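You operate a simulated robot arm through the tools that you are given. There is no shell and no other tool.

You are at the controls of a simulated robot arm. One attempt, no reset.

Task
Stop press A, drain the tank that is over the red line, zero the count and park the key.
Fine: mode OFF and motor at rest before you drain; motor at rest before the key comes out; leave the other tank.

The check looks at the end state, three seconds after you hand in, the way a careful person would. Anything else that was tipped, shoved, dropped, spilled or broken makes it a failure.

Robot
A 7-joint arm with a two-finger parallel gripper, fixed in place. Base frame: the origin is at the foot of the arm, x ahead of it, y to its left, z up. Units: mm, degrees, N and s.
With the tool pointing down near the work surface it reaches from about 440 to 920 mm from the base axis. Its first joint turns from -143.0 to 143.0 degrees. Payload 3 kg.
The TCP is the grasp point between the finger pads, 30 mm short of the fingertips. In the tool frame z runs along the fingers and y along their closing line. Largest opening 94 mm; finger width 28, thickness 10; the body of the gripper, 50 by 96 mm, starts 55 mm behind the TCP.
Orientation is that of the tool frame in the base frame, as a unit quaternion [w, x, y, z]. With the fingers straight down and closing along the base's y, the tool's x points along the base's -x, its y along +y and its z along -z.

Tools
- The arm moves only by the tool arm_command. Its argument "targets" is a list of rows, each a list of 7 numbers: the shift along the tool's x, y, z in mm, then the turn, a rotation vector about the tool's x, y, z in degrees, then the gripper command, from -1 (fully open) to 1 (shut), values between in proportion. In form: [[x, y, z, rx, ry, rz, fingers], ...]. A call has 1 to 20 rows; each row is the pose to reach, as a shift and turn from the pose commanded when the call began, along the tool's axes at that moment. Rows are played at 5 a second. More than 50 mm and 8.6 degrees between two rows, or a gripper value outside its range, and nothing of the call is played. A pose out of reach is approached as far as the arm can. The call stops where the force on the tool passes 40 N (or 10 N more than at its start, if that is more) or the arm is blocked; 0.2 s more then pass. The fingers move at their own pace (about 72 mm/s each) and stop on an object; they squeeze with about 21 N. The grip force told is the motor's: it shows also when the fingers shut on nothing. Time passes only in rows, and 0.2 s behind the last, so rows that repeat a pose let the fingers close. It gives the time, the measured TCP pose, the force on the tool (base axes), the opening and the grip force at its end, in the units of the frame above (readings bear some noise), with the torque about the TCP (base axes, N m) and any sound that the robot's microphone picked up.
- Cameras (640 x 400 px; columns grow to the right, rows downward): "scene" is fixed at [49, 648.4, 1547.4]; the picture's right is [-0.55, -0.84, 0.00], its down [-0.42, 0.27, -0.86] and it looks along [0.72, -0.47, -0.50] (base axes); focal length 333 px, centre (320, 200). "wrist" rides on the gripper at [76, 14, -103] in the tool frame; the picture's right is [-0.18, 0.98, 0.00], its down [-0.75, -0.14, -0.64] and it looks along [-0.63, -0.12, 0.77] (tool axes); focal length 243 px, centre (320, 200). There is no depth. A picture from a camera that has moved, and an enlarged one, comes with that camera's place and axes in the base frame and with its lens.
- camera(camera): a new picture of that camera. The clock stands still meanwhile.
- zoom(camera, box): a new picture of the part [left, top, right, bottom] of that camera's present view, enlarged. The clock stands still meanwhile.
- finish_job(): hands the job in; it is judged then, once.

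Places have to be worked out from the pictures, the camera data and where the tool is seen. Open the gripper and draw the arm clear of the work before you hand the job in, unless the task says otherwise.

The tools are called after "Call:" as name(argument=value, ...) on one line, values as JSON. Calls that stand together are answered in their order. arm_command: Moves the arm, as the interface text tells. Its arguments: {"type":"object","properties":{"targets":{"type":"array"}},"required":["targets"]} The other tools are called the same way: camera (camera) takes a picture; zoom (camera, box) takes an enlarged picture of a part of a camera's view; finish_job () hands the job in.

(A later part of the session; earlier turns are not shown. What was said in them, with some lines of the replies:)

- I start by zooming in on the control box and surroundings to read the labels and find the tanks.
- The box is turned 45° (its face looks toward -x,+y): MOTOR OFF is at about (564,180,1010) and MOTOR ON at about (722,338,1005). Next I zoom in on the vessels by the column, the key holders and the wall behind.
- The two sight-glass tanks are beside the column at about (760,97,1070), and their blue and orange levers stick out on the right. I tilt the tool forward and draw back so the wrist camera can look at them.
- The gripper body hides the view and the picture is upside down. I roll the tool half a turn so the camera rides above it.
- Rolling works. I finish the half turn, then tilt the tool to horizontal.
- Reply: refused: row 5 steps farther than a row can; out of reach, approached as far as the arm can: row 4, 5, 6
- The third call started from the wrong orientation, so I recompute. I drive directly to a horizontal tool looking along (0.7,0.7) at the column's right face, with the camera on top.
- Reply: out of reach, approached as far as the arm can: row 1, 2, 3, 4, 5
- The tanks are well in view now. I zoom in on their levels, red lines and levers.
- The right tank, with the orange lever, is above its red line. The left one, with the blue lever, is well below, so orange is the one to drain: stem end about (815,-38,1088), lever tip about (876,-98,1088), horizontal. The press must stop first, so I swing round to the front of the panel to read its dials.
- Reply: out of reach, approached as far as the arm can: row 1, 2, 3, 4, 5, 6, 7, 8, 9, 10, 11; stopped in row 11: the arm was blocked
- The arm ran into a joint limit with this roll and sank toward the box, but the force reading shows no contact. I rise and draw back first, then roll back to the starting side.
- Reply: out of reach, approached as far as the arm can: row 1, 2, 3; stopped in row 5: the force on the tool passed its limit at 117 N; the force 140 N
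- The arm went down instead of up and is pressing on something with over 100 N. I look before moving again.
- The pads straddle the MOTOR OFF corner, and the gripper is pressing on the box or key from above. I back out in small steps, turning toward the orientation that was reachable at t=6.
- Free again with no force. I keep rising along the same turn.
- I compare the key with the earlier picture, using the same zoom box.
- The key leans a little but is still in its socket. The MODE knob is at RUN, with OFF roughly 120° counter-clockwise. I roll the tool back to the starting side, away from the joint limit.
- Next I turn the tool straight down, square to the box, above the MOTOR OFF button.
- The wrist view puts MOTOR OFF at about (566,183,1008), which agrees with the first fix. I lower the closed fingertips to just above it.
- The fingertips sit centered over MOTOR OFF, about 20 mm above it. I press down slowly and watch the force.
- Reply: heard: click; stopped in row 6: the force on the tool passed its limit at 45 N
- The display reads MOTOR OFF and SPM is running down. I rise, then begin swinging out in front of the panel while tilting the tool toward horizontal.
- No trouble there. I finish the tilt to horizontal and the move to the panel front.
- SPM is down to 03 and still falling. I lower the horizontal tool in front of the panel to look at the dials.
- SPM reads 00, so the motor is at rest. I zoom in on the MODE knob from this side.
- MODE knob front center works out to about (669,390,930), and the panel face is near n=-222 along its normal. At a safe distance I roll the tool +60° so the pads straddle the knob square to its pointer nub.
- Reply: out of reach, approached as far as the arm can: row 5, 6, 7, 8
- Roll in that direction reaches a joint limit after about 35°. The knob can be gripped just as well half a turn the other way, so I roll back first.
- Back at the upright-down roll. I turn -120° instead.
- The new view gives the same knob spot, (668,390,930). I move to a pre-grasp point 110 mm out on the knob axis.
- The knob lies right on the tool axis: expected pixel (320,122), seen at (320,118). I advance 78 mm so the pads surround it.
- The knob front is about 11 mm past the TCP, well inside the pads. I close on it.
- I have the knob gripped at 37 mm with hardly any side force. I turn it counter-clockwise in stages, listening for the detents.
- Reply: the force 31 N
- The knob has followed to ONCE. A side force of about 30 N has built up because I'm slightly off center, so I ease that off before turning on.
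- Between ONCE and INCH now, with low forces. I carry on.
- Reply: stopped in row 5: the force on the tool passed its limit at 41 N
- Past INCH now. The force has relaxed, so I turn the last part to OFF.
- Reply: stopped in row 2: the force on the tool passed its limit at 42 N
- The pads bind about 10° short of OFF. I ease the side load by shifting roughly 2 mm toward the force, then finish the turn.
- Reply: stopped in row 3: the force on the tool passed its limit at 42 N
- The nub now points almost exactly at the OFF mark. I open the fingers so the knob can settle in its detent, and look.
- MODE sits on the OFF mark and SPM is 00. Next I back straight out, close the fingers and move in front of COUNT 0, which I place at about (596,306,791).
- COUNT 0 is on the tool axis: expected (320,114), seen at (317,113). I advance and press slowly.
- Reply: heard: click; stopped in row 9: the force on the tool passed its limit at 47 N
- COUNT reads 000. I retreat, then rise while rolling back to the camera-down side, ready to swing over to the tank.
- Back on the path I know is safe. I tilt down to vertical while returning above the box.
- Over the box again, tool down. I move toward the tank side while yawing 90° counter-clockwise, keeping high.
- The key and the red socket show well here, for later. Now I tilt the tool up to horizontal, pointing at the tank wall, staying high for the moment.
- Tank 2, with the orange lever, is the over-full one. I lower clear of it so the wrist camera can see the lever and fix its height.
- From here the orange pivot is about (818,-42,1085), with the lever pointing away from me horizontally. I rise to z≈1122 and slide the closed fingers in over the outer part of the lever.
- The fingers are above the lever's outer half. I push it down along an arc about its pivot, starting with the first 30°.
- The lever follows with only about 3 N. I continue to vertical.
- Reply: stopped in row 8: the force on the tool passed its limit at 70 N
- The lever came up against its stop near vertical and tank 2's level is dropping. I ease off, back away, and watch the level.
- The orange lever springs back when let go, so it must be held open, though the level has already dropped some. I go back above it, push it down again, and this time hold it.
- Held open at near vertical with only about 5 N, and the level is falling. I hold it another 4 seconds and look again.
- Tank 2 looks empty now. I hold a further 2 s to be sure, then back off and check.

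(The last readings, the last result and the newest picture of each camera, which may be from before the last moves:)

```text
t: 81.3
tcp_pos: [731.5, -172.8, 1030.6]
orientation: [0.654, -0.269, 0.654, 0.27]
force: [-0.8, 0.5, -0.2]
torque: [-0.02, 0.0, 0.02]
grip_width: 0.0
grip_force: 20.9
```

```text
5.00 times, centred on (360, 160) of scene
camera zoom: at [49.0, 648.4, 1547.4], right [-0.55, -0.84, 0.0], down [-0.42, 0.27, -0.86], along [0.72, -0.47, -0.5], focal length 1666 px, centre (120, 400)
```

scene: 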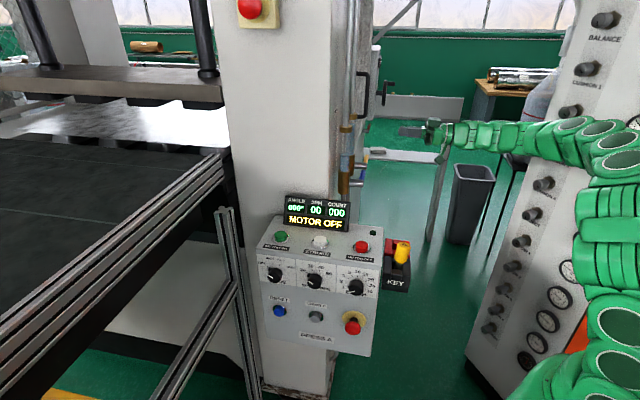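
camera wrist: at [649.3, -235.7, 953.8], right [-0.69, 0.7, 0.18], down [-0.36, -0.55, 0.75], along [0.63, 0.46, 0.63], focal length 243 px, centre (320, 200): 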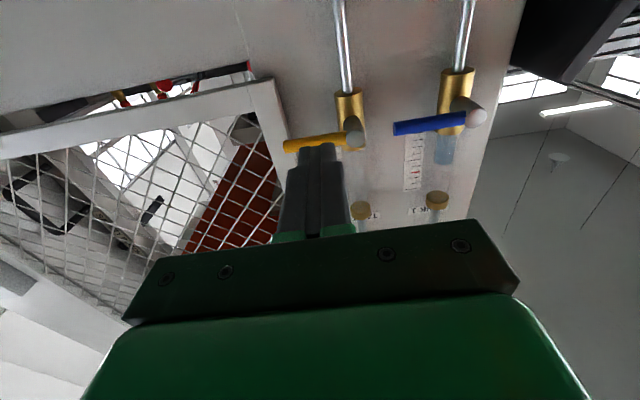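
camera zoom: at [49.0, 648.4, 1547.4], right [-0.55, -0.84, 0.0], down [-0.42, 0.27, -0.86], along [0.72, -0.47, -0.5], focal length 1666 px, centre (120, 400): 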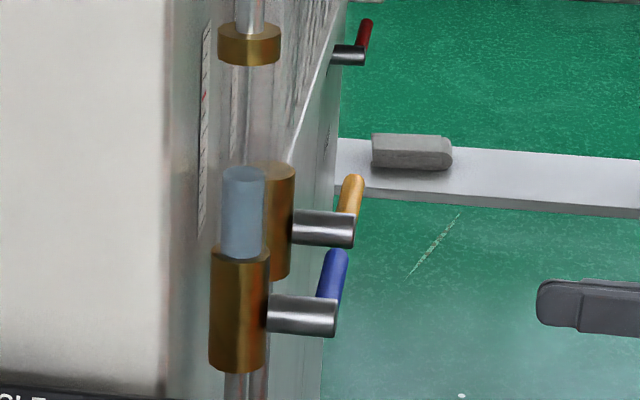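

Tank 2 is empty, its lever has closed again, and tank 1 is untouched. I rise and return to the tool-down pose, with the fingers open, to deal with the key.

Call:
arm_command(targets=[[-40, 0, -10, 0, 0, 0, 1], [-80, 0, -20, 0, 0, 0, 1], [-120, 0, -20, 0, 0, 0, 1], [-165, 0, -20, 0, 0, 0, 1], [-165, 4, -27, 0, 8, 0, 0], [-165, 8, -34, 0, 16, 0, -1], [-165, 12, -41, 0, 24, 0, -1], [-165, 16, -48, 0, 32, 0, -1], [-165, 20, -55, 0, 40, 0, -1], [-165, 24, -60, 0, 48, 0, -1], [-165, 30, -65, 0, 56, 0, -1], [-165, 40, -65, 0, 64, 0, -1], [-165, 50, -65, 0, 72, 0, -1], [-165, 60, -65, 0, 80, 0, -1], [-165, 70, -65, 0, 88, 0, -1], [-165, 70, -65, 0, 90, 0, -1]])

Call:
camera(camera="wrist")

```text
t: 82.6
tcp_pos: [711.6, -195.7, 1210.8]
orientation: [0.598, -0.299, 0.707, 0.232]
force: [0.2, -1.3, -0.1]
torque: [0.04, -0.05, -0.07]
grip_width: 66.8
grip_force: 0.1
stopped in row 6: the force on the tool passed its limit at 76 N (the readings are from after the stop); the commanded pose is now the measured one
```

```text
taken
camera wrist: at [620.8, -265.7, 1152.4], right [-0.67, 0.73, 0.15], down [-0.28, -0.43, 0.86], along [0.69, 0.53, 0.49], focal length 243 px, centre (320, 200)
```

wrist: 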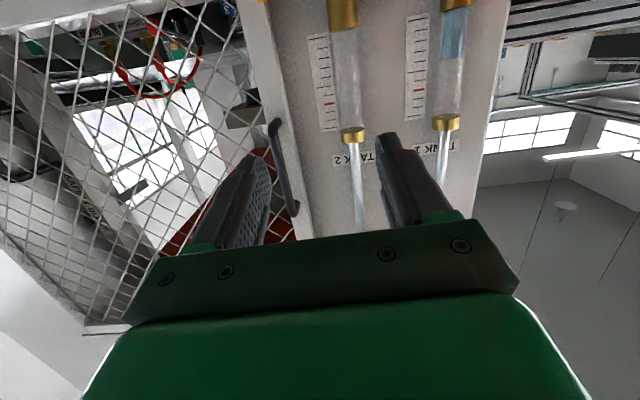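

Call:
camera(camera="scene")

Call:
arm_command(targets=[[0, 0, 0, 0, 0, 0, -1], [0, 0, 0, 0, 0, 0, -1]])

```text
taken
```

scene: 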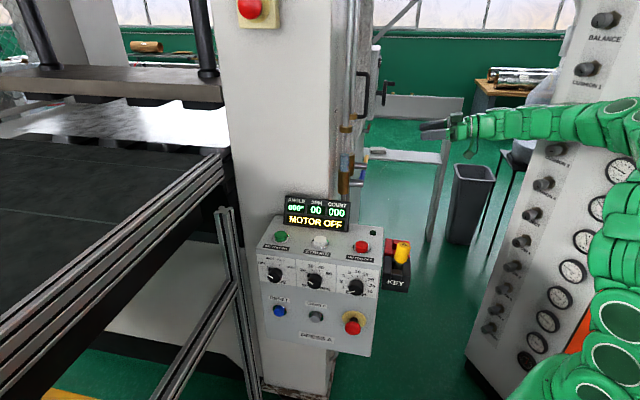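

```text
t: 83.2
tcp_pos: [710.9, -195.4, 1211.1]
orientation: [0.598, -0.298, 0.707, 0.23]
force: [0.4, 0.6, 0.0]
torque: [0.0, 0.03, 0.04]
grip_width: 94.4
grip_force: 0.1
```

Nothing is touching, and that spike looks like a transient at the change of direction. I continue more gently: tilt to vertical while returning.

Call:
arm_command(targets=[[0.5, 11, 0.3, 0, 6.7, 0, -1], [1, 22, 0.6, 0, 13.3, 0, -1], [1.5, 34, 0.9, 0, 20, 0, -1], [2, 45, 1.2, 0, 26.7, 0, -1], [2.5, 56, 1.5, 0, 33.3, 0, -1], [3, 67, 1.8, 0, 40, 0, -1], [3.5, 78, 2.1, 0, 46.7, 0, -1], [4, 90, 2.4, 0, 53.3, 0, -1], [4.5, 101, 2.7, 0, 60, 0, -1], [5, 112, 3, 0, 66.7, 0, -1], [5.5, 123, 3.3, 0, 73.3, 0, -1], [6.2, 134.6, 3.6, 0, 80, 0, -1]])

```text
t: 85.8
tcp_pos: [617.2, -97.6, 1199.6]
orientation: [0.003, -0.378, 0.926, -0.016]
force: [0.2, 0.9, 0.6]
torque: [-0.01, 0.01, 0.01]
grip_width: 94.3
grip_force: 0.1
```

Call:
arm_command(targets=[[-4.4, 19.6, 0, 0, 0, 7.5, -1], [-8.8, 39.2, 0, 0, 0, 15, -1], [-13.2, 58.8, 0, 0, 0, 22.5, -1], [-17.6, 78.4, 0, 0, 0, 30, -1], [-22, 98, 0, 0, 0, 37.5, -1], [-26.4, 117.6, 0, 0, 0, 45, -1], [-30.8, 137.3, 0, 0, 0, 52.5, -1], [-35.2, 156.9, 0, 0, 0, 60, -1], [-39.6, 176.5, 0, 0, 0, 67.5, -1], [-44, 196.1, 0, 0, 0, 75, -1], [-48.4, 215.7, 0, 0, 0, 82.5, -1], [-52.8, 235.3, 0, 0, 0, 90, -1]])

Call:
camera(camera="wrist")

Call:
zoom(camera="wrist", box=[240, 20, 400, 220])

```text
t: 88.4
tcp_pos: [492.1, 106.8, 1191.4]
orientation: [0.013, 0.389, 0.921, -0.007]
force: [-0.3, 0.4, 0.0]
torque: [0.01, -0.02, -0.02]
grip_width: 93.8
grip_force: 0.0
```

```text
taken
camera wrist: at [448.2, 175.1, 1291.1], right [0.83, 0.55, 0.0], down [0.41, -0.62, 0.67], along [0.37, -0.55, -0.75], focal length 243 px, centre (320, 200)
```

wrist: 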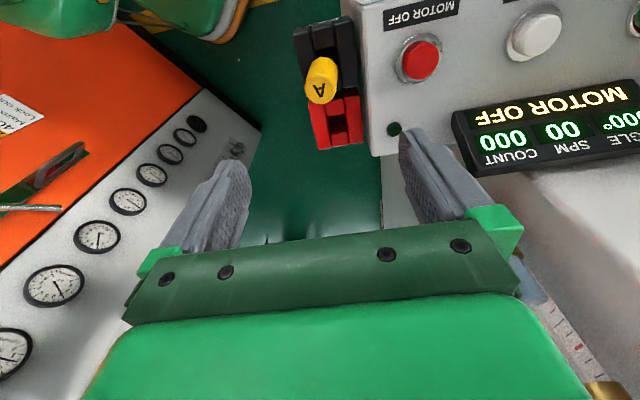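

```text
2.00 times, centred on (320, 120) of wrist
camera zoom: at [448.2, 175.1, 1291.1], right [0.83, 0.55, 0.0], down [0.41, -0.62, 0.67], along [0.37, -0.55, -0.75], focal length 485 px, centre (320, 360)
```

zoom: 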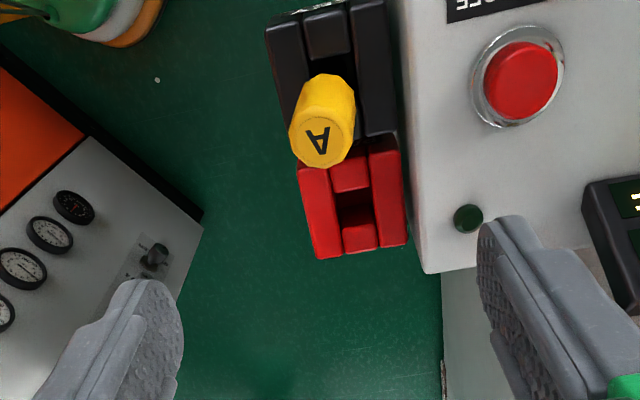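

Straight on, the key top is at about (491,108,1029). It leans some 10° outward from its socket, and the socket tops are near z≈955. The red socket center is about (551,67), 80 mm further back. I descend above the key with the fingers part-open, closing across the lean.

Call:
arm_command(targets=[[2, 1, 29, 0, 0.5, 0, -0.6], [4, 2, 58, 0, 0.9, 0, -0.3], [5.5, 3, 87, 0, 1.3, 0, -0.25], [7, 3.8, 114, 0, 1.7, 0, -0.25]])

Call:
camera(camera="wrist")

Call:
zoom(camera="scene", box=[340, 190, 450, 310])

```text
t: 89.4
tcp_pos: [493.2, 113.2, 1079.3]
orientation: [0.0, 0.388, 0.922, -0.002]
force: [0.2, -0.2, -0.1]
torque: [-0.02, 0.02, -0.01]
grip_width: 58.8
grip_force: 0.0
```

```text
taken
camera wrist: at [450.4, 179.4, 1180.2], right [0.83, 0.56, 0.0], down [0.43, -0.63, 0.64], along [0.36, -0.54, -0.76], focal length 243 px, centre (320, 200)
```

wrist: 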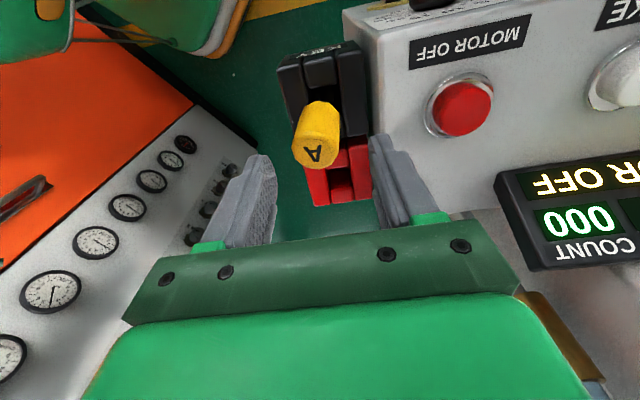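

```text
3.33 times, centred on (395, 250) of scene
camera zoom: at [49.0, 648.4, 1547.4], right [-0.55, -0.84, 0.0], down [-0.42, 0.27, -0.86], along [0.72, -0.47, -0.5], focal length 1111 px, centre (70, 33)
```

zoom: 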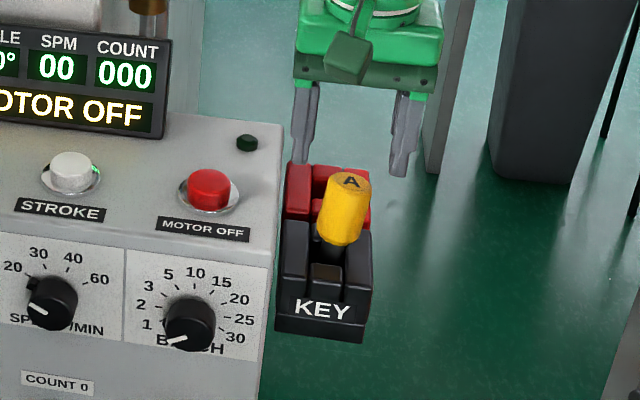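

The key top is only about 3 mm off the tool axis. I correct that and lower so the pads straddle the yellow grip, with the tips kept above the box top.

Call:
arm_command(targets=[[-3, -3, 14, 0, 0, 0, -0.25], [-3, -3, 28, 0, 0, 0, -0.25], [-3, -3, 42, 0, 0, 0, -0.25], [-3, -3, 56, 0, 0, 0, -0.25]])

Call:
camera(camera="wrist")

Call:
zoom(camera="scene", box=[340, 190, 450, 310])

```text
t: 90.4
tcp_pos: [491.8, 108.8, 1022.9]
orientation: [0.0, 0.388, 0.922, -0.001]
force: [0.0, 0.2, 0.6]
torque: [0.0, 0.01, 0.0]
grip_width: 58.7
grip_force: 0.0
```

```text
taken
camera wrist: at [449.6, 174.5, 1124.9], right [0.83, 0.56, 0.0], down [0.43, -0.64, 0.64], along [0.36, -0.54, -0.76], focal length 243 px, centre (320, 200)
```

wrist: 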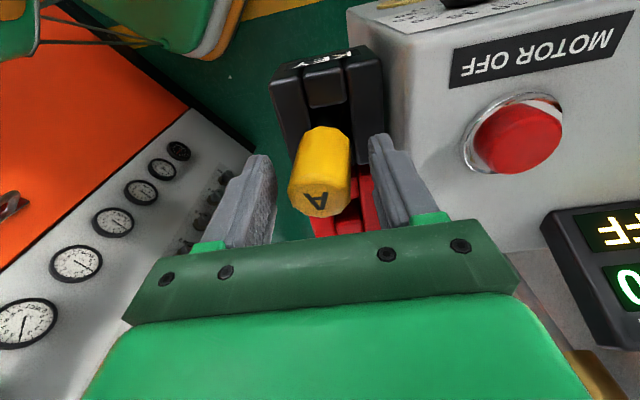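

```text
3.33 times, centred on (395, 250) of scene
camera zoom: at [49.0, 648.4, 1547.4], right [-0.55, -0.84, 0.0], down [-0.42, 0.27, -0.86], along [0.72, -0.47, -0.5], focal length 1111 px, centre (70, 33)
```

zoom: 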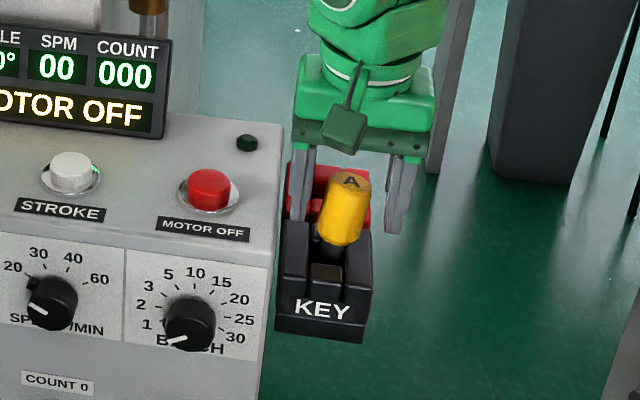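

The pads straddle the key's yellow grip evenly. I close on it.

Call:
arm_command(targets=[[0, 0, 0, 0, 0, 0, 0.2], [0, 0, 0, 0, 0, 0, 0.5], [0, 0, 0, 0, 0, 0, 1], [0, 0, 0, 0, 0, 0, 1], [0, 0, 0, 0, 0, 0, 1]])

Call:
camera(camera="wrist")

Call:
zoom(camera="scene", box=[340, 190, 450, 310])

```text
t: 91.6
tcp_pos: [492.9, 109.7, 1023.0]
orientation: [0.0, 0.389, 0.921, -0.002]
force: [13.0, 13.6, 2.8]
torque: [0.75, -0.72, -0.1]
grip_width: 37.2
grip_force: 21.1
```

```text
taken
camera wrist: at [449.8, 174.8, 1125.0], right [0.83, 0.56, 0.0], down [0.43, -0.64, 0.64], along [0.36, -0.54, -0.77], focal length 243 px, centre (320, 200)
```

wrist: 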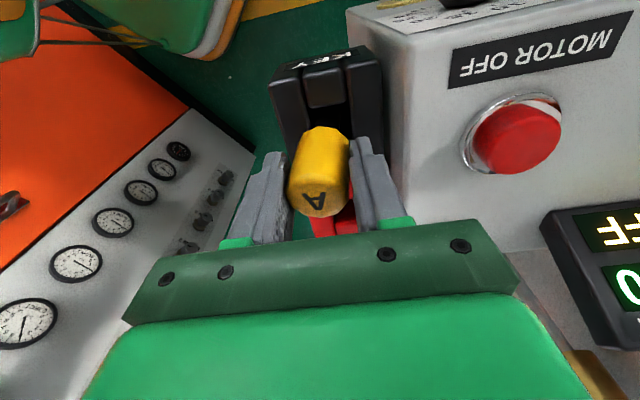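

```text
3.33 times, centred on (395, 250) of scene
camera zoom: at [49.0, 648.4, 1547.4], right [-0.55, -0.84, 0.0], down [-0.42, 0.27, -0.86], along [0.72, -0.47, -0.5], focal length 1111 px, centre (70, 33)
```

zoom: 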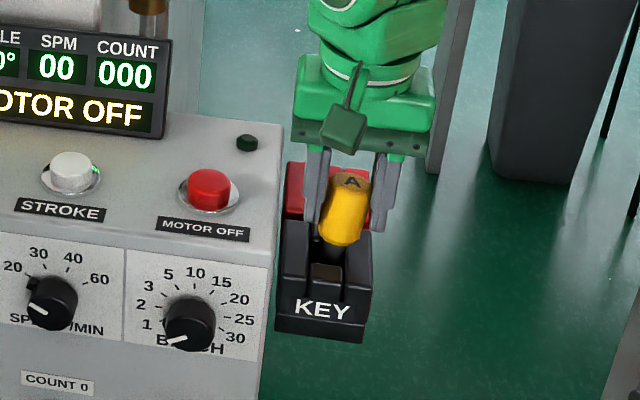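

The grip reads 37 mm with a sideways torque, because the key still leans in its socket. I reopen, tilt the tool about 8° and 7° to match the lean, and grip again.

Call:
arm_command(targets=[[0, 0, 0, 0, 0, 0, -0.15], [0, 0, 0, 0, 0, 0, -0.2], [0, 0, 0, -2.7, 2.3, 0, -0.2], [0, 0, 0, -5.4, 4.6, 0, -0.2], [0, 0, 0, -8, 7, 0, -0.2], [0, 0, 0, -8, 7, 0, -0.2]])

Call:
camera(camera="wrist")

Call:
zoom(camera="scene", box=[340, 190, 450, 310])

```text
t: 93.0
tcp_pos: [492.1, 107.8, 1022.9]
orientation: [-0.03, 0.386, 0.918, 0.084]
force: [0.0, 1.2, 0.1]
torque: [0.02, -0.02, 0.01]
grip_width: 56.5
grip_force: 0.1
```

```text
taken
camera wrist: at [447.6, 154.4, 1134.5], right [0.83, 0.55, 0.11], down [0.42, -0.74, 0.52], along [0.37, -0.39, -0.85], focal length 243 px, centre (320, 200)
```

wrist: 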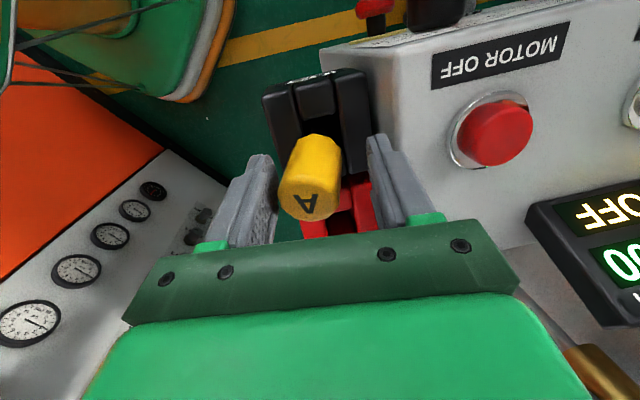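

```text
3.33 times, centred on (395, 250) of scene
camera zoom: at [49.0, 648.4, 1547.4], right [-0.55, -0.84, 0.0], down [-0.42, 0.27, -0.86], along [0.72, -0.47, -0.5], focal length 1111 px, centre (70, 33)
```

zoom: 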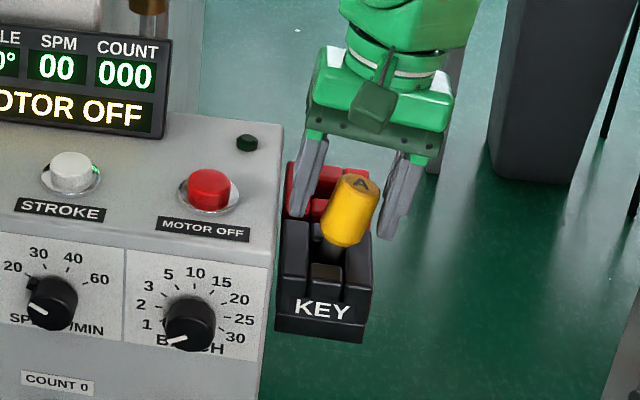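

The yellow grip is really about 35 mm across, so 37 mm was close to aligned. I close again in this tilted attitude.

Call:
arm_command(targets=[[0, 0, 0, 0, 0, 0, 0.1], [0, 0, 0, 0, 0, 0, 0.4], [0, 0, 0, 0, 0, 0, 1], [0, 0, 0, 0, 0, 0, 1], [0, 0, 0, 0, 0, 0, 1]])

Call:
camera(camera="wrist")

Call:
zoom(camera="scene", box=[340, 190, 450, 310])

```text
t: 94.2
tcp_pos: [491.6, 108.4, 1024.1]
orientation: [-0.029, 0.387, 0.918, 0.086]
force: [0.2, 0.2, 0.7]
torque: [0.04, -0.09, -0.02]
grip_width: 33.9
grip_force: 20.8
```

```text
taken
camera wrist: at [447.7, 154.5, 1134.6], right [0.83, 0.55, 0.11], down [0.42, -0.74, 0.52], along [0.37, -0.39, -0.85], focal length 243 px, centre (320, 200)
```

wrist: 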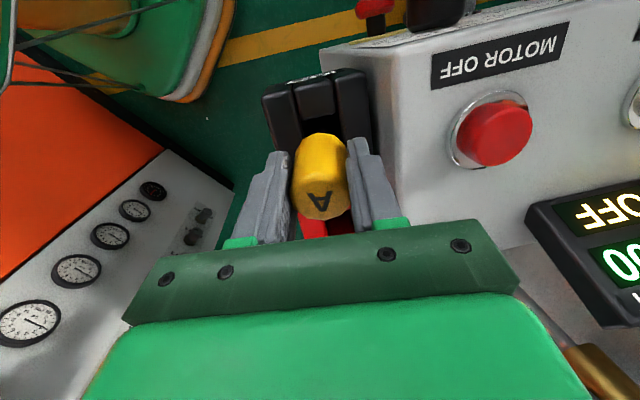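

```text
3.33 times, centred on (395, 250) of scene
camera zoom: at [49.0, 648.4, 1547.4], right [-0.55, -0.84, 0.0], down [-0.42, 0.27, -0.86], along [0.72, -0.47, -0.5], focal length 1111 px, centre (70, 33)
```

zoom: 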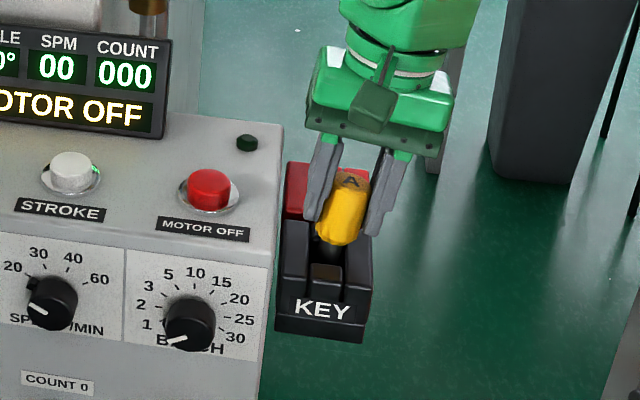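

A clean 34 mm grip with no side forces, and the motor is at rest. I draw the key out along its own axis, slowly.

Call:
arm_command(targets=[[0, 0, -6, 0, 0, 0, 1], [0, 0, -12, 0, 0, 0, 1], [0, 0, -20, 0, 0, 0, 1], [0, 0, -30, 0, 0, 0, 1], [0, 0, -40, 0, 0, 0, 1], [0, 0, -50, 0, 0, 0, 1], [0, 0, -60, 0, 0, 0, 1], [0, 0, -70, 0, 0, 0, 1]])

Call:
camera(camera="wrist")

Call:
zoom(camera="scene", box=[340, 150, 450, 310])

```text
t: 96.0
tcp_pos: [491.9, 94.9, 1091.2]
orientation: [-0.03, 0.386, 0.918, 0.086]
force: [-0.3, 0.3, -1.7]
torque: [0.0, 0.01, -0.01]
grip_width: 33.5
grip_force: 21.2
```

```text
taken
camera wrist: at [447.3, 141.7, 1203.8], right [0.83, 0.55, 0.11], down [0.42, -0.74, 0.52], along [0.37, -0.39, -0.85], focal length 243 px, centre (320, 200)
```

wrist: 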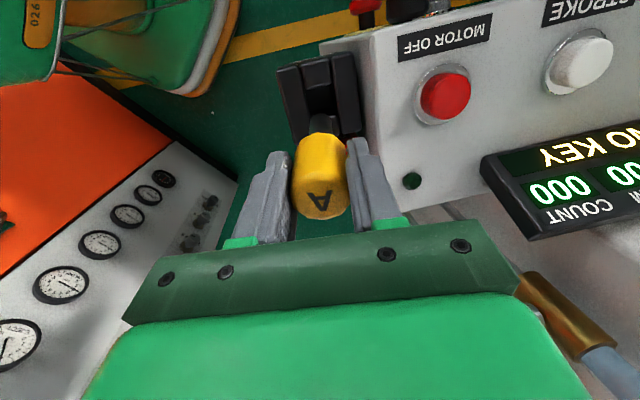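

```text
2.50 times, centred on (395, 230) of scene
camera zoom: at [49.0, 648.4, 1547.4], right [-0.55, -0.84, 0.0], down [-0.42, 0.27, -0.86], along [0.72, -0.47, -0.5], focal length 833 px, centre (132, 125)
```

zoom: 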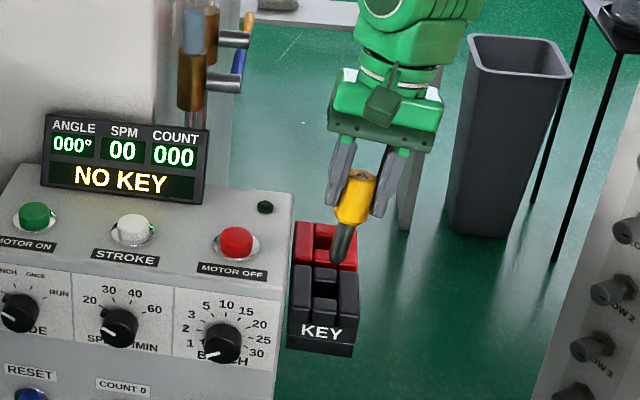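

The display says NO KEY, so the key is out and held. I rise a little more and bring the tool back to vertical to check how the key hangs.

Call:
arm_command(targets=[[0, 0, -15, 0, 0, 0, 1], [0, 0, -30, 0, 0, 0, 1], [0, 0, -35, 2.7, -2.3, 0, 1], [0, 0, -40, 5.4, -4.6, 0, 1], [0, 0, -40, 8, -7, 0, 1], [0, 0, -40, 8, -7, 0, 1]])

Call:
camera(camera="wrist")

Call:
zoom(camera="wrist", box=[260, 20, 400, 240])

Call:
zoom(camera="scene", box=[340, 150, 450, 310])

```text
t: 97.4
tcp_pos: [491.5, 88.6, 1131.2]
orientation: [0.0, 0.388, 0.922, -0.002]
force: [-0.3, 0.3, -1.4]
torque: [-0.04, -0.03, -0.03]
grip_width: 33.5
grip_force: 20.7
```

```text
taken
camera wrist: at [448.6, 154.3, 1232.2], right [0.83, 0.56, 0.0], down [0.43, -0.63, 0.64], along [0.36, -0.54, -0.77], focal length 243 px, centre (320, 200)
```

wrist: 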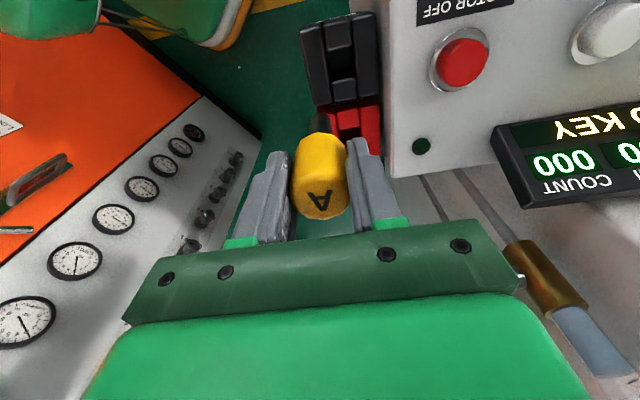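

```text
1.82 times, centred on (330, 130) of wrist
camera zoom: at [448.6, 154.3, 1232.2], right [0.83, 0.56, 0.0], down [0.43, -0.63, 0.64], along [0.36, -0.54, -0.77], focal length 441 px, centre (302, 327)
```

zoom: 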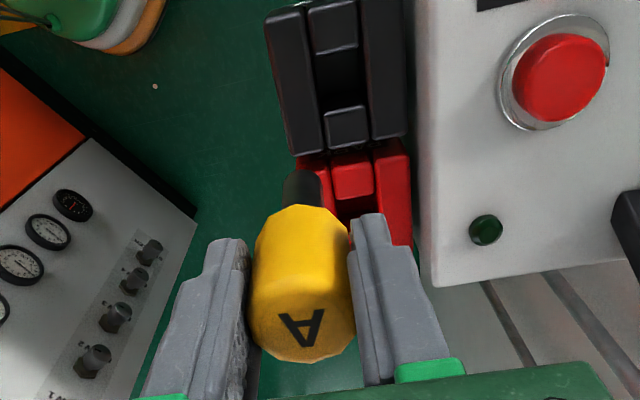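

```text
2.50 times, centred on (395, 230) of scene
camera zoom: at [49.0, 648.4, 1547.4], right [-0.55, -0.84, 0.0], down [-0.42, 0.27, -0.86], along [0.72, -0.47, -0.5], focal length 833 px, centre (132, 125)
```

zoom: 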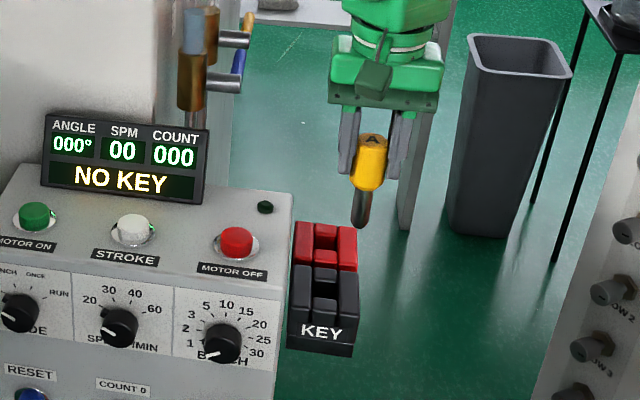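

The key now hangs true along the tool axis, its lower end about 92 mm below the TCP. The red socket's hole is at about (547,68,970), with its frame lined up like the black one. I move the key above it.

Call:
arm_command(targets=[[-14, 6, 0, 0, 0, 0, 1], [-28, 12.5, 0, 0, 0, 0, 1], [-41, 19, 0, 0, 0, 0, 1], [-54, 25, 0, 0, 0, 0, 1], [-54, 25, 0, 0, 0, 0, 1]])

Call:
camera(camera="wrist")

Call:
zoom(camera="wrist", box=[270, 60, 390, 200])

Call:
zoom(camera="scene", box=[350, 180, 430, 300])

```text
t: 98.6
tcp_pos: [548.0, 67.9, 1129.6]
orientation: [0.0, 0.388, 0.922, -0.002]
force: [-0.6, -0.6, -0.6]
torque: [0.01, -0.03, 0.01]
grip_width: 33.1
grip_force: 21.0
```

```text
taken
camera wrist: at [504.3, 132.3, 1231.7], right [0.83, 0.56, 0.0], down [0.43, -0.63, 0.64], along [0.35, -0.54, -0.77], focal length 243 px, centre (320, 200)
```

wrist: 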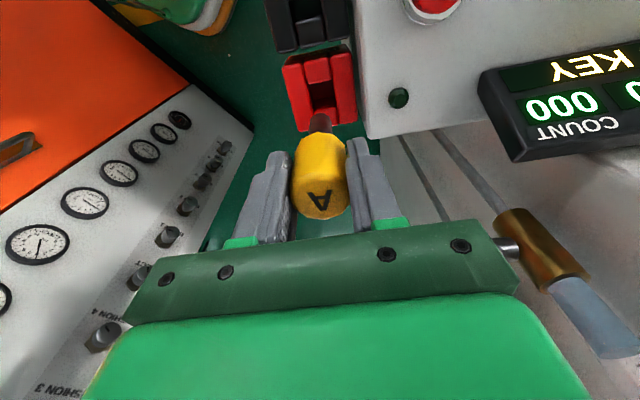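

```text
2.86 times, centred on (330, 130) of wrist
camera zoom: at [504.3, 132.3, 1231.7], right [0.83, 0.56, 0.0], down [0.43, -0.63, 0.64], along [0.35, -0.54, -0.77], focal length 693 px, centre (291, 400)
```

zoom: 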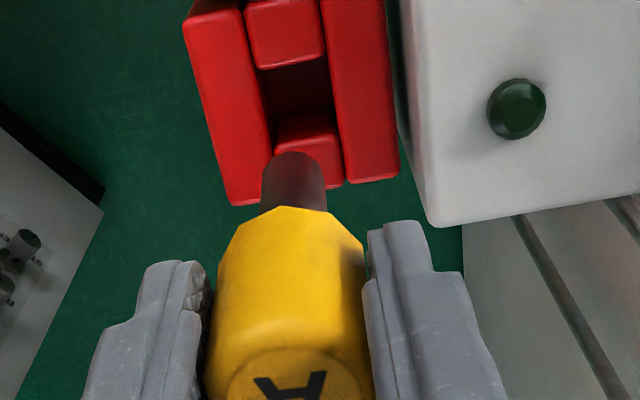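

```text
3.33 times, centred on (390, 240) of scene
camera zoom: at [49.0, 648.4, 1547.4], right [-0.55, -0.84, 0.0], down [-0.42, 0.27, -0.86], along [0.72, -0.47, -0.5], focal length 1111 px, centre (87, 67)
```

zoom: 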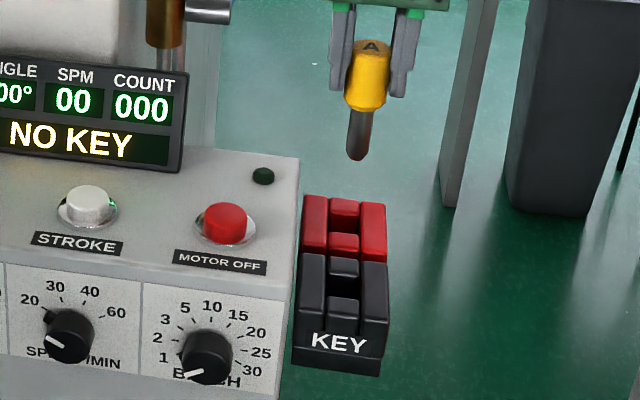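

On the wrist view the hole center is about 3 mm forward and 1–2 mm toward the box from the key axis. The hole is about 25 mm square and the shaft about 18 mm across. I shift and lower to just above the socket.

Call:
arm_command(targets=[[1.5, 0.7, 12, 0, 0, 0, 1], [3, 1.5, 25, 0, 0, 0, 1], [3, 1.5, 38, 0, 0, 0, 1], [3, 1.5, 48, 0, 0, 0, 1], [3, 1.5, 48, 0, 0, 0, 1]])

Call:
camera(camera="wrist")

Call:
zoom(camera="wrist", box=[270, 60, 390, 200])

Call:
zoom(camera="scene", box=[350, 180, 430, 300])

```text
t: 99.8
tcp_pos: [546.7, 71.7, 1081.2]
orientation: [0.0, 0.389, 0.921, -0.002]
force: [0.6, 0.8, -0.1]
torque: [-0.01, 0.04, 0.0]
grip_width: 33.2
grip_force: 21.1
```

```text
taken
camera wrist: at [502.7, 137.1, 1182.3], right [0.83, 0.56, 0.0], down [0.43, -0.64, 0.64], along [0.36, -0.54, -0.77], focal length 243 px, centre (320, 200)
```

wrist: 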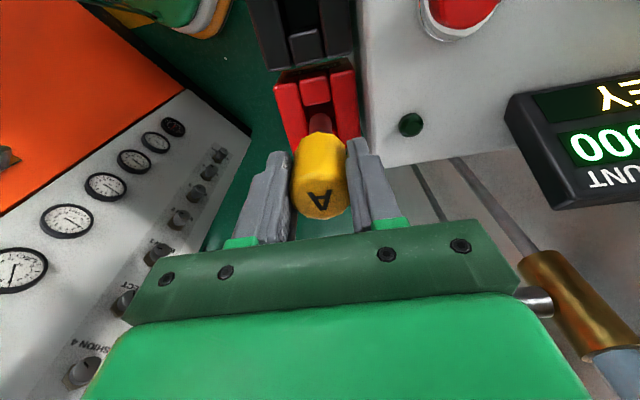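

```text
2.86 times, centred on (330, 130) of wrist
camera zoom: at [502.7, 137.1, 1182.3], right [0.83, 0.56, 0.0], down [0.43, -0.64, 0.64], along [0.36, -0.54, -0.77], focal length 693 px, centre (291, 400)
```

zoom: 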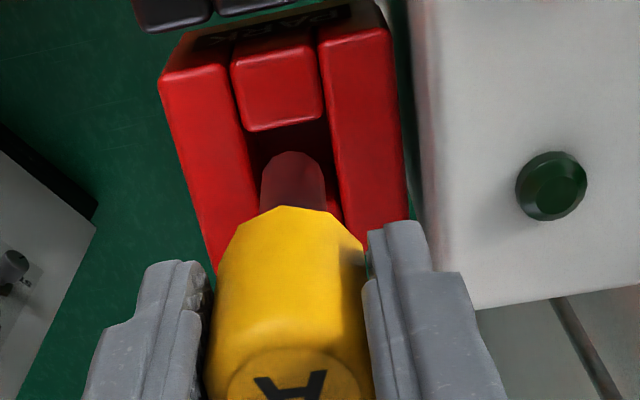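

```text
3.33 times, centred on (390, 240) of scene
camera zoom: at [49.0, 648.4, 1547.4], right [-0.55, -0.84, 0.0], down [-0.42, 0.27, -0.86], along [0.72, -0.47, -0.5], focal length 1111 px, centre (87, 67)
```

zoom: 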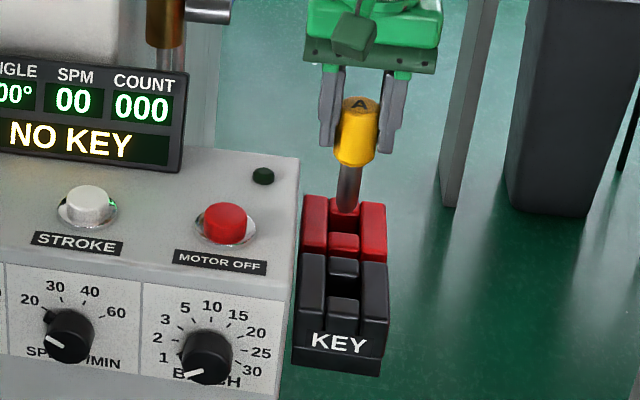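

The block is labelled PARK, and the shaft tip is just over its hole with the sides centered. I trim 1.5 mm back and lower gently into it.

Call:
arm_command(targets=[[-1.5, 0, 5, 0, 0, 0, 1], [-1.5, 0, 10, 0, 0, 0, 1], [-1.5, 0, 15, 0, 0, 0, 1], [-1.5, 0, 20, 0, 0, 0, 1], [-1.5, 0, 25, 0, 0, 0, 1]])

Call:
zoom(camera="wrist", box=[270, 60, 390, 200])

Call:
zoom(camera="scene", box=[350, 180, 430, 300])

```text
t: 101.0
tcp_pos: [547.6, 70.2, 1057.2]
orientation: [0.001, 0.387, 0.922, -0.002]
force: [0.1, -0.5, 0.3]
torque: [-0.03, 0.03, 0.01]
grip_width: 33.3
grip_force: 20.6
```

```text
2.86 times, centred on (330, 130) of wrist
camera zoom: at [504.1, 135.7, 1159.1], right [0.83, 0.56, 0.0], down [0.43, -0.63, 0.64], along [0.36, -0.54, -0.76], focal length 693 px, centre (291, 400)
```

zoom: 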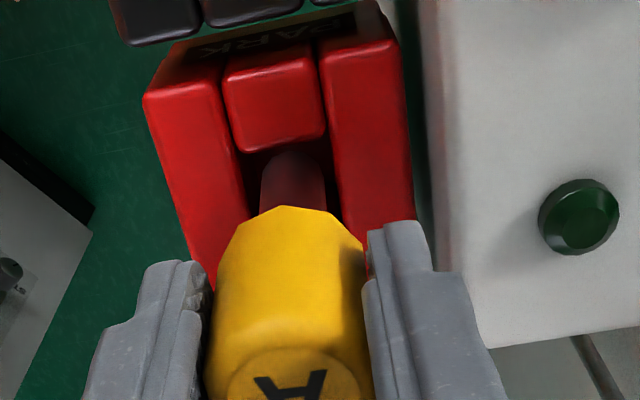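

```text
3.33 times, centred on (390, 240) of scene
camera zoom: at [49.0, 648.4, 1547.4], right [-0.55, -0.84, 0.0], down [-0.42, 0.27, -0.86], along [0.72, -0.47, -0.5], focal length 1111 px, centre (87, 67)
```

zoom: 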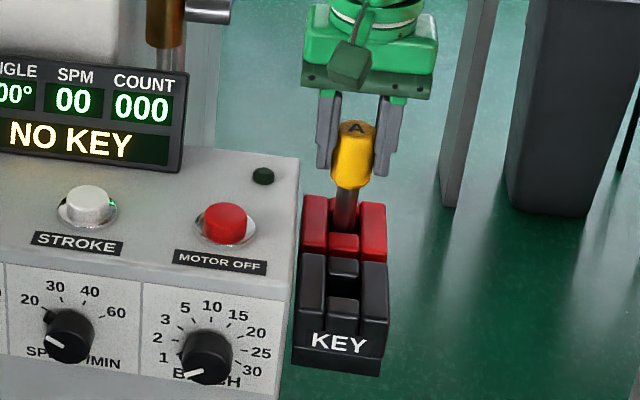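

It goes in with no contact force. I keep lowering in small steps until it seats.

Call:
arm_command(targets=[[0, 0, 4, 0, 0, 0, 1], [0, 0, 8, 0, 0, 0, 1], [0, 0, 12, 0, 0, 0, 1], [0, 0, 16, 0, 0, 0, 1], [0, 0, 20, 0, 0, 0, 1], [0, 0, 24, 0, 0, 0, 1], [0, 0, 27, 0, 0, 0, 1]])

Call:
zoom(camera="scene", box=[350, 180, 430, 300])

Call:
zoom(camera="wrist", box=[240, 40, 420, 240])

```text
t: 102.6
tcp_pos: [545.5, 69.1, 1029.1]
orientation: [-0.001, 0.388, 0.922, -0.002]
force: [0.5, -0.1, -0.4]
torque: [0.0, 0.01, -0.02]
grip_width: 33.1
grip_force: 21.2
```

```text
3.33 times, centred on (390, 240) of scene
camera zoom: at [49.0, 648.4, 1547.4], right [-0.55, -0.84, 0.0], down [-0.42, 0.27, -0.86], along [0.72, -0.47, -0.5], focal length 1111 px, centre (87, 67)
```

zoom: 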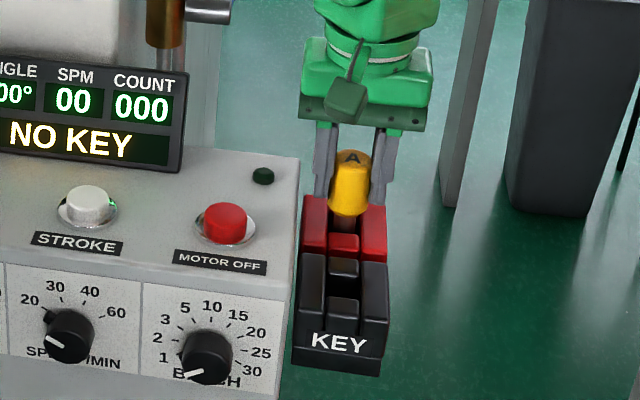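

```text
2.00 times, centred on (330, 140) of wrist
camera zoom: at [503.6, 135.1, 1130.7], right [0.83, 0.56, 0.0], down [0.43, -0.64, 0.64], along [0.35, -0.54, -0.77], focal length 485 px, centre (300, 320)
```

zoom: 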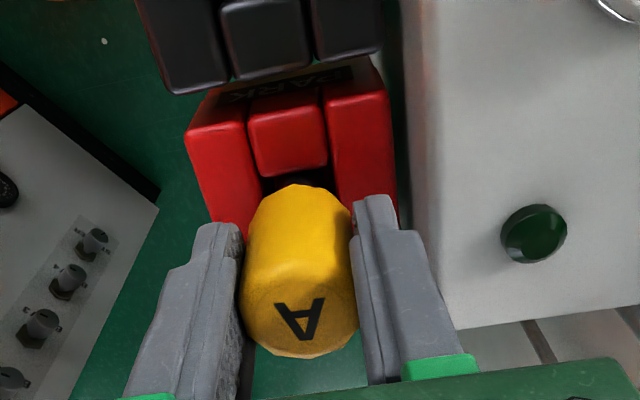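

Call:
arm_command(targets=[[0, 0, 3, 0, 0, 0, 1], [0, 0, 6, 0, 0, 0, 1], [0, 0, 9, 0, 0, 0, 1], [0, 0, 11, 0, 0, 0, 1], [0, 0, 13, 0, 0, 0, 1]])

Call:
zoom(camera="scene", box=[350, 180, 430, 300])

Call:
zoom(camera="wrist", box=[240, 40, 420, 240])

```text
t: 103.8
tcp_pos: [546.5, 68.7, 1019.0]
orientation: [0.001, 0.388, 0.922, -0.003]
force: [0.7, -0.8, 19.9]
torque: [-0.04, -0.19, 0.04]
grip_width: 33.4
grip_force: 20.7
```

```text
3.33 times, centred on (390, 240) of scene
camera zoom: at [49.0, 648.4, 1547.4], right [-0.55, -0.84, 0.0], down [-0.42, 0.27, -0.86], along [0.72, -0.47, -0.5], focal length 1111 px, centre (87, 67)
```

zoom: 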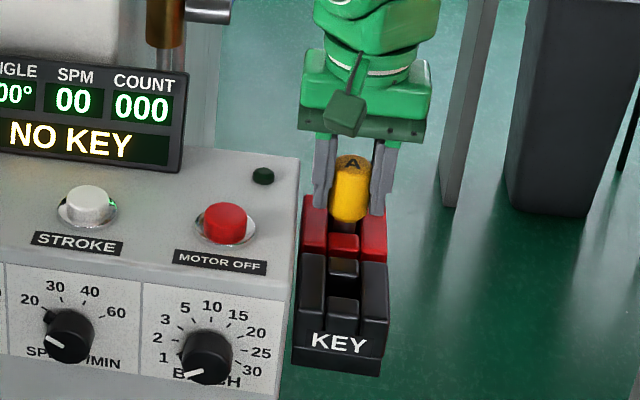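

```text
2.00 times, centred on (330, 140) of wrist
camera zoom: at [503.1, 134.8, 1120.2], right [0.83, 0.56, 0.0], down [0.43, -0.64, 0.64], along [0.36, -0.54, -0.76], focal length 485 px, centre (300, 320)
```

zoom: 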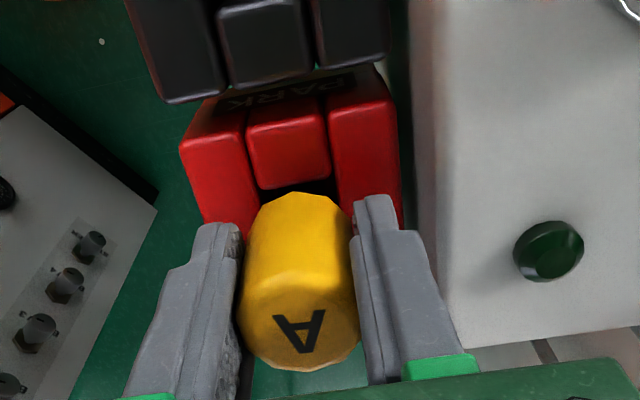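

It has bottomed out in the PARK socket, at 20 N upward. I take off the preload and open the fingers gradually so the key stands by itself.

Call:
arm_command(targets=[[0, 0, -1.5, 0, 0, 0, 1], [0, 0, -1.5, 0, 0, 0, 0.27], [0, 0, -1.5, 0, 0, 0, 0.22], [0, 0, -1.5, 0, 0, 0, 0.15], [0, 0, -1.5, 0, 0, 0, 0.05], [0, 0, -1.5, 0, 0, 0, -0.05], [0, 0, -1.5, 0, 0, 0, -0.12], [0, 0, -1.5, 0, 0, 0, -0.12]])

Call:
zoom(camera="scene", box=[350, 180, 430, 300])

Call:
zoom(camera="wrist", box=[240, 40, 420, 240])

```text
t: 105.6
tcp_pos: [545.7, 70.0, 1021.0]
orientation: [0.0, 0.389, 0.921, -0.002]
force: [-0.6, 1.7, 0.6]
torque: [0.02, 0.02, 0.01]
grip_width: 52.6
grip_force: 0.1
```

```text
3.33 times, centred on (390, 240) of scene
camera zoom: at [49.0, 648.4, 1547.4], right [-0.55, -0.84, 0.0], down [-0.42, 0.27, -0.86], along [0.72, -0.47, -0.5], focal length 1111 px, centre (87, 67)
```

zoom: 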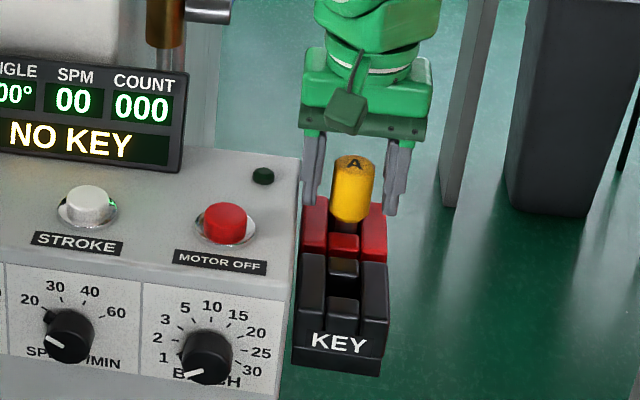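

```text
2.00 times, centred on (330, 140) of wrist
camera zoom: at [502.5, 134.7, 1122.0], right [0.83, 0.56, 0.0], down [0.43, -0.63, 0.64], along [0.36, -0.54, -0.77], focal length 485 px, centre (300, 320)
```

zoom: 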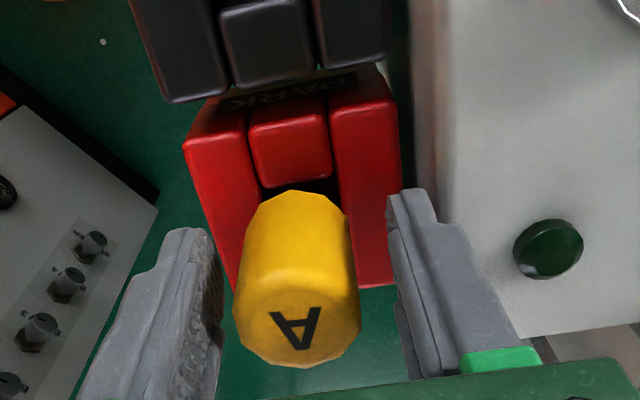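

The key stands in the PARK socket with a slight lean, and both pads are clear of it. I shift 2 mm for even gaps and rise straight up.

Call:
arm_command(targets=[[0, -2, -1.5, 0, 0, 0, -0.12], [0, -2, -15, 0, 0, 0, -0.12], [0, -2, -35, 0, 0, 0, -0.12], [0, -2, -60, 0, 0, 0, -0.12], [0, -2, -90, 0, 0, 0, -0.12], [0, -2, -125, 0, 0, 0, -0.12], [0, -2, -160, 0, 0, 0, -0.12]])

Call:
zoom(camera="scene", box=[350, 180, 430, 300])

Call:
camera(camera="wrist")

Call:
zoom(camera="wrist", box=[270, 60, 390, 200])

```text
t: 107.2
tcp_pos: [545.7, 67.8, 1178.1]
orientation: [0.0, 0.388, 0.922, -0.003]
force: [0.4, 0.0, 1.1]
torque: [-0.01, 0.02, -0.02]
grip_width: 52.6
grip_force: 0.1
```

```text
3.33 times, centred on (390, 240) of scene
camera zoom: at [49.0, 648.4, 1547.4], right [-0.55, -0.84, 0.0], down [-0.42, 0.27, -0.86], along [0.72, -0.47, -0.5], focal length 1111 px, centre (87, 67)
```

zoom: 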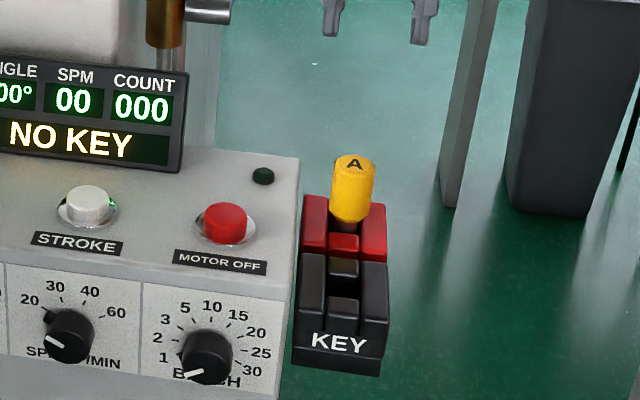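

```text
taken
camera wrist: at [503.2, 133.8, 1279.3], right [0.83, 0.55, 0.0], down [0.43, -0.63, 0.64], along [0.35, -0.54, -0.76], focal length 243 px, centre (320, 200)
```

wrist: 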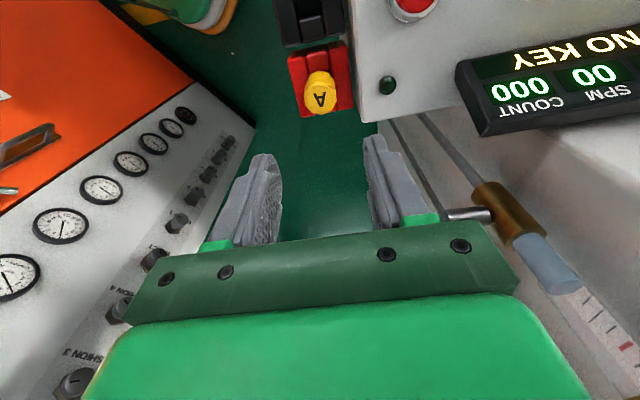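

```text
2.86 times, centred on (330, 130) of wrist
camera zoom: at [503.2, 133.8, 1279.3], right [0.83, 0.55, 0.0], down [0.43, -0.63, 0.64], along [0.35, -0.54, -0.76], focal length 693 px, centre (291, 400)
```

zoom: 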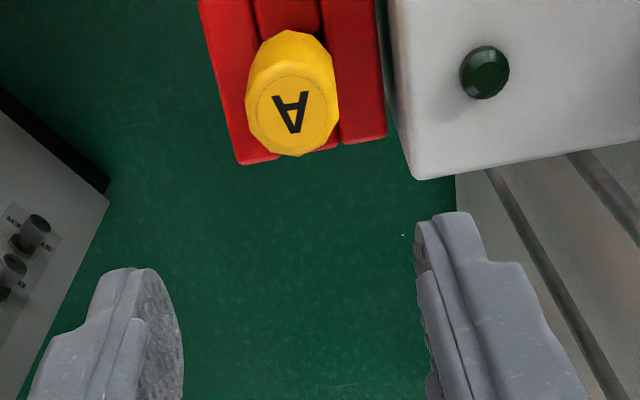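

The key is parked nearly upright. I draw the arm up and back with the gripper open, then check everything over.

Call:
arm_command(targets=[[0, 0, -30, 0, 0, 0, -0.5], [0, -20, -60, 0, 0, 0, -1], [0, -50, -80, 0, 0, 0, -1], [0, -80, -90, 0, 0, 0, -1], [0, -100, -90, 0, 0, 0, -1], [0, -100, -90, 0, 0, 0, -1]])

Call:
camera(camera="scene")

Call:
zoom(camera="scene", box=[250, 180, 420, 350])

Call:
zoom(camera="scene", box=[325, 100, 405, 210])

Call:
camera(camera="wrist")

```text
t: 108.6
tcp_pos: [473.8, -0.6, 1269.7]
orientation: [-0.001, 0.388, 0.922, -0.003]
force: [-0.1, -0.3, -0.1]
torque: [-0.01, 0.0, 0.02]
grip_width: 94.0
grip_force: 0.1
```

```text
taken
```

scene: 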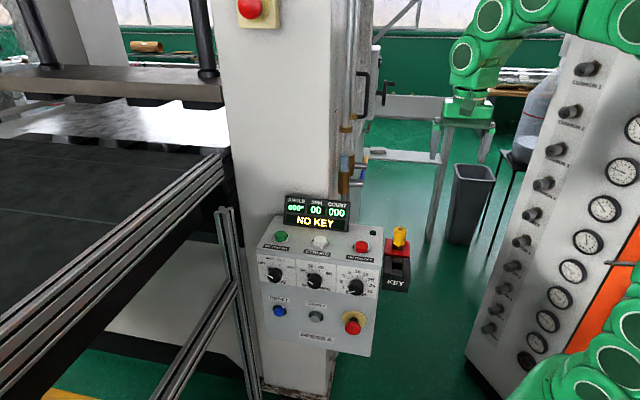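

```text
2.35 times, centred on (335, 265) of scene
camera zoom: at [49.0, 648.4, 1547.4], right [-0.55, -0.84, 0.0], down [-0.42, 0.27, -0.86], along [0.72, -0.47, -0.5], focal length 784 px, centre (285, 47)
```

zoom: 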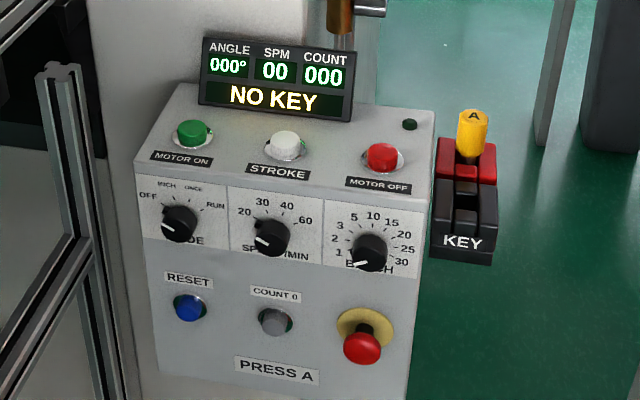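

```text
3.64 times, centred on (365, 155) of scene
camera zoom: at [49.0, 648.4, 1547.4], right [-0.55, -0.84, 0.0], down [-0.42, 0.27, -0.86], along [0.72, -0.47, -0.5], focal length 1212 px, centre (156, 364)
```

zoom: 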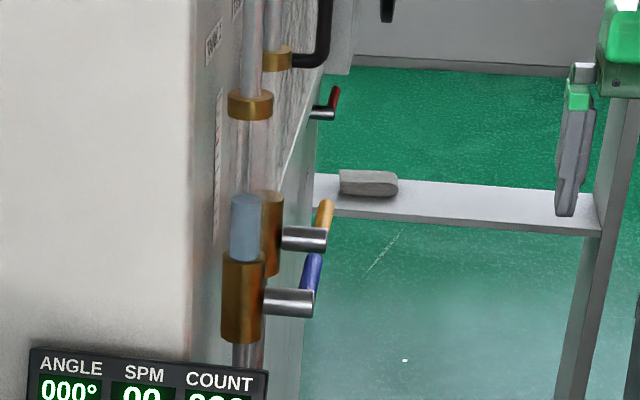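

```text
taken
camera wrist: at [430.7, 64.6, 1371.8], right [0.83, 0.56, 0.0], down [0.43, -0.63, 0.64], along [0.35, -0.54, -0.77], focal length 243 px, centre (320, 200)
```

wrist: 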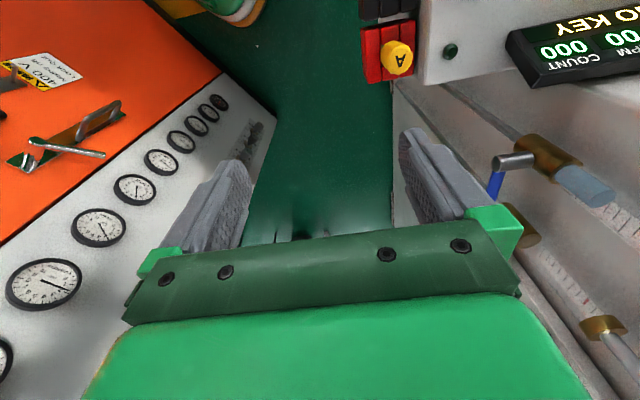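

Everything checks out:
- MODE is on OFF, SPM 00 and COUNT 000.
- Tank 2 is empty with its lever closed, and tank 1 is unchanged.
- The key is in PARK, and the arm is clear with the gripper open.

I hand the job in.

Call:
finish_job()

```text
The job is handed in.
```

Press A is stopped, tank 2 is drained, the count is zeroed and the key is parked. I handed it in with the arm clear and the gripper open. No verdict has come back yet.

- **Press:** I pressed MOTOR OFF, waited for SPM to reach 00, then turned MODE from RUN to OFF. Both were done before any draining.
- **Tank:** Tank 2 (orange lever) was the one over its red line. Its lever springs shut, so I held it down until the tank was empty, and it closed again when released. Tank 1 looks unchanged.
- **Count:** COUNT reads 000.
- **Key:** I took the key out with the motor at rest, and it now stands in the red PARK socket with a slight lean. The display reads NO KEY.

**Bump:** Early on, a swing of the arm went wrong and the gripper pressed down near MOTOR OFF and the key at about 117–137 N. The key was left leaning in its original socket, and I saw no other change in the pictures.

**Force spike:** The force reading also jumped to 76 N once while I was lifting away from the tank. Nothing was touching when I checked, so I took it as a jolt from the change of direction.
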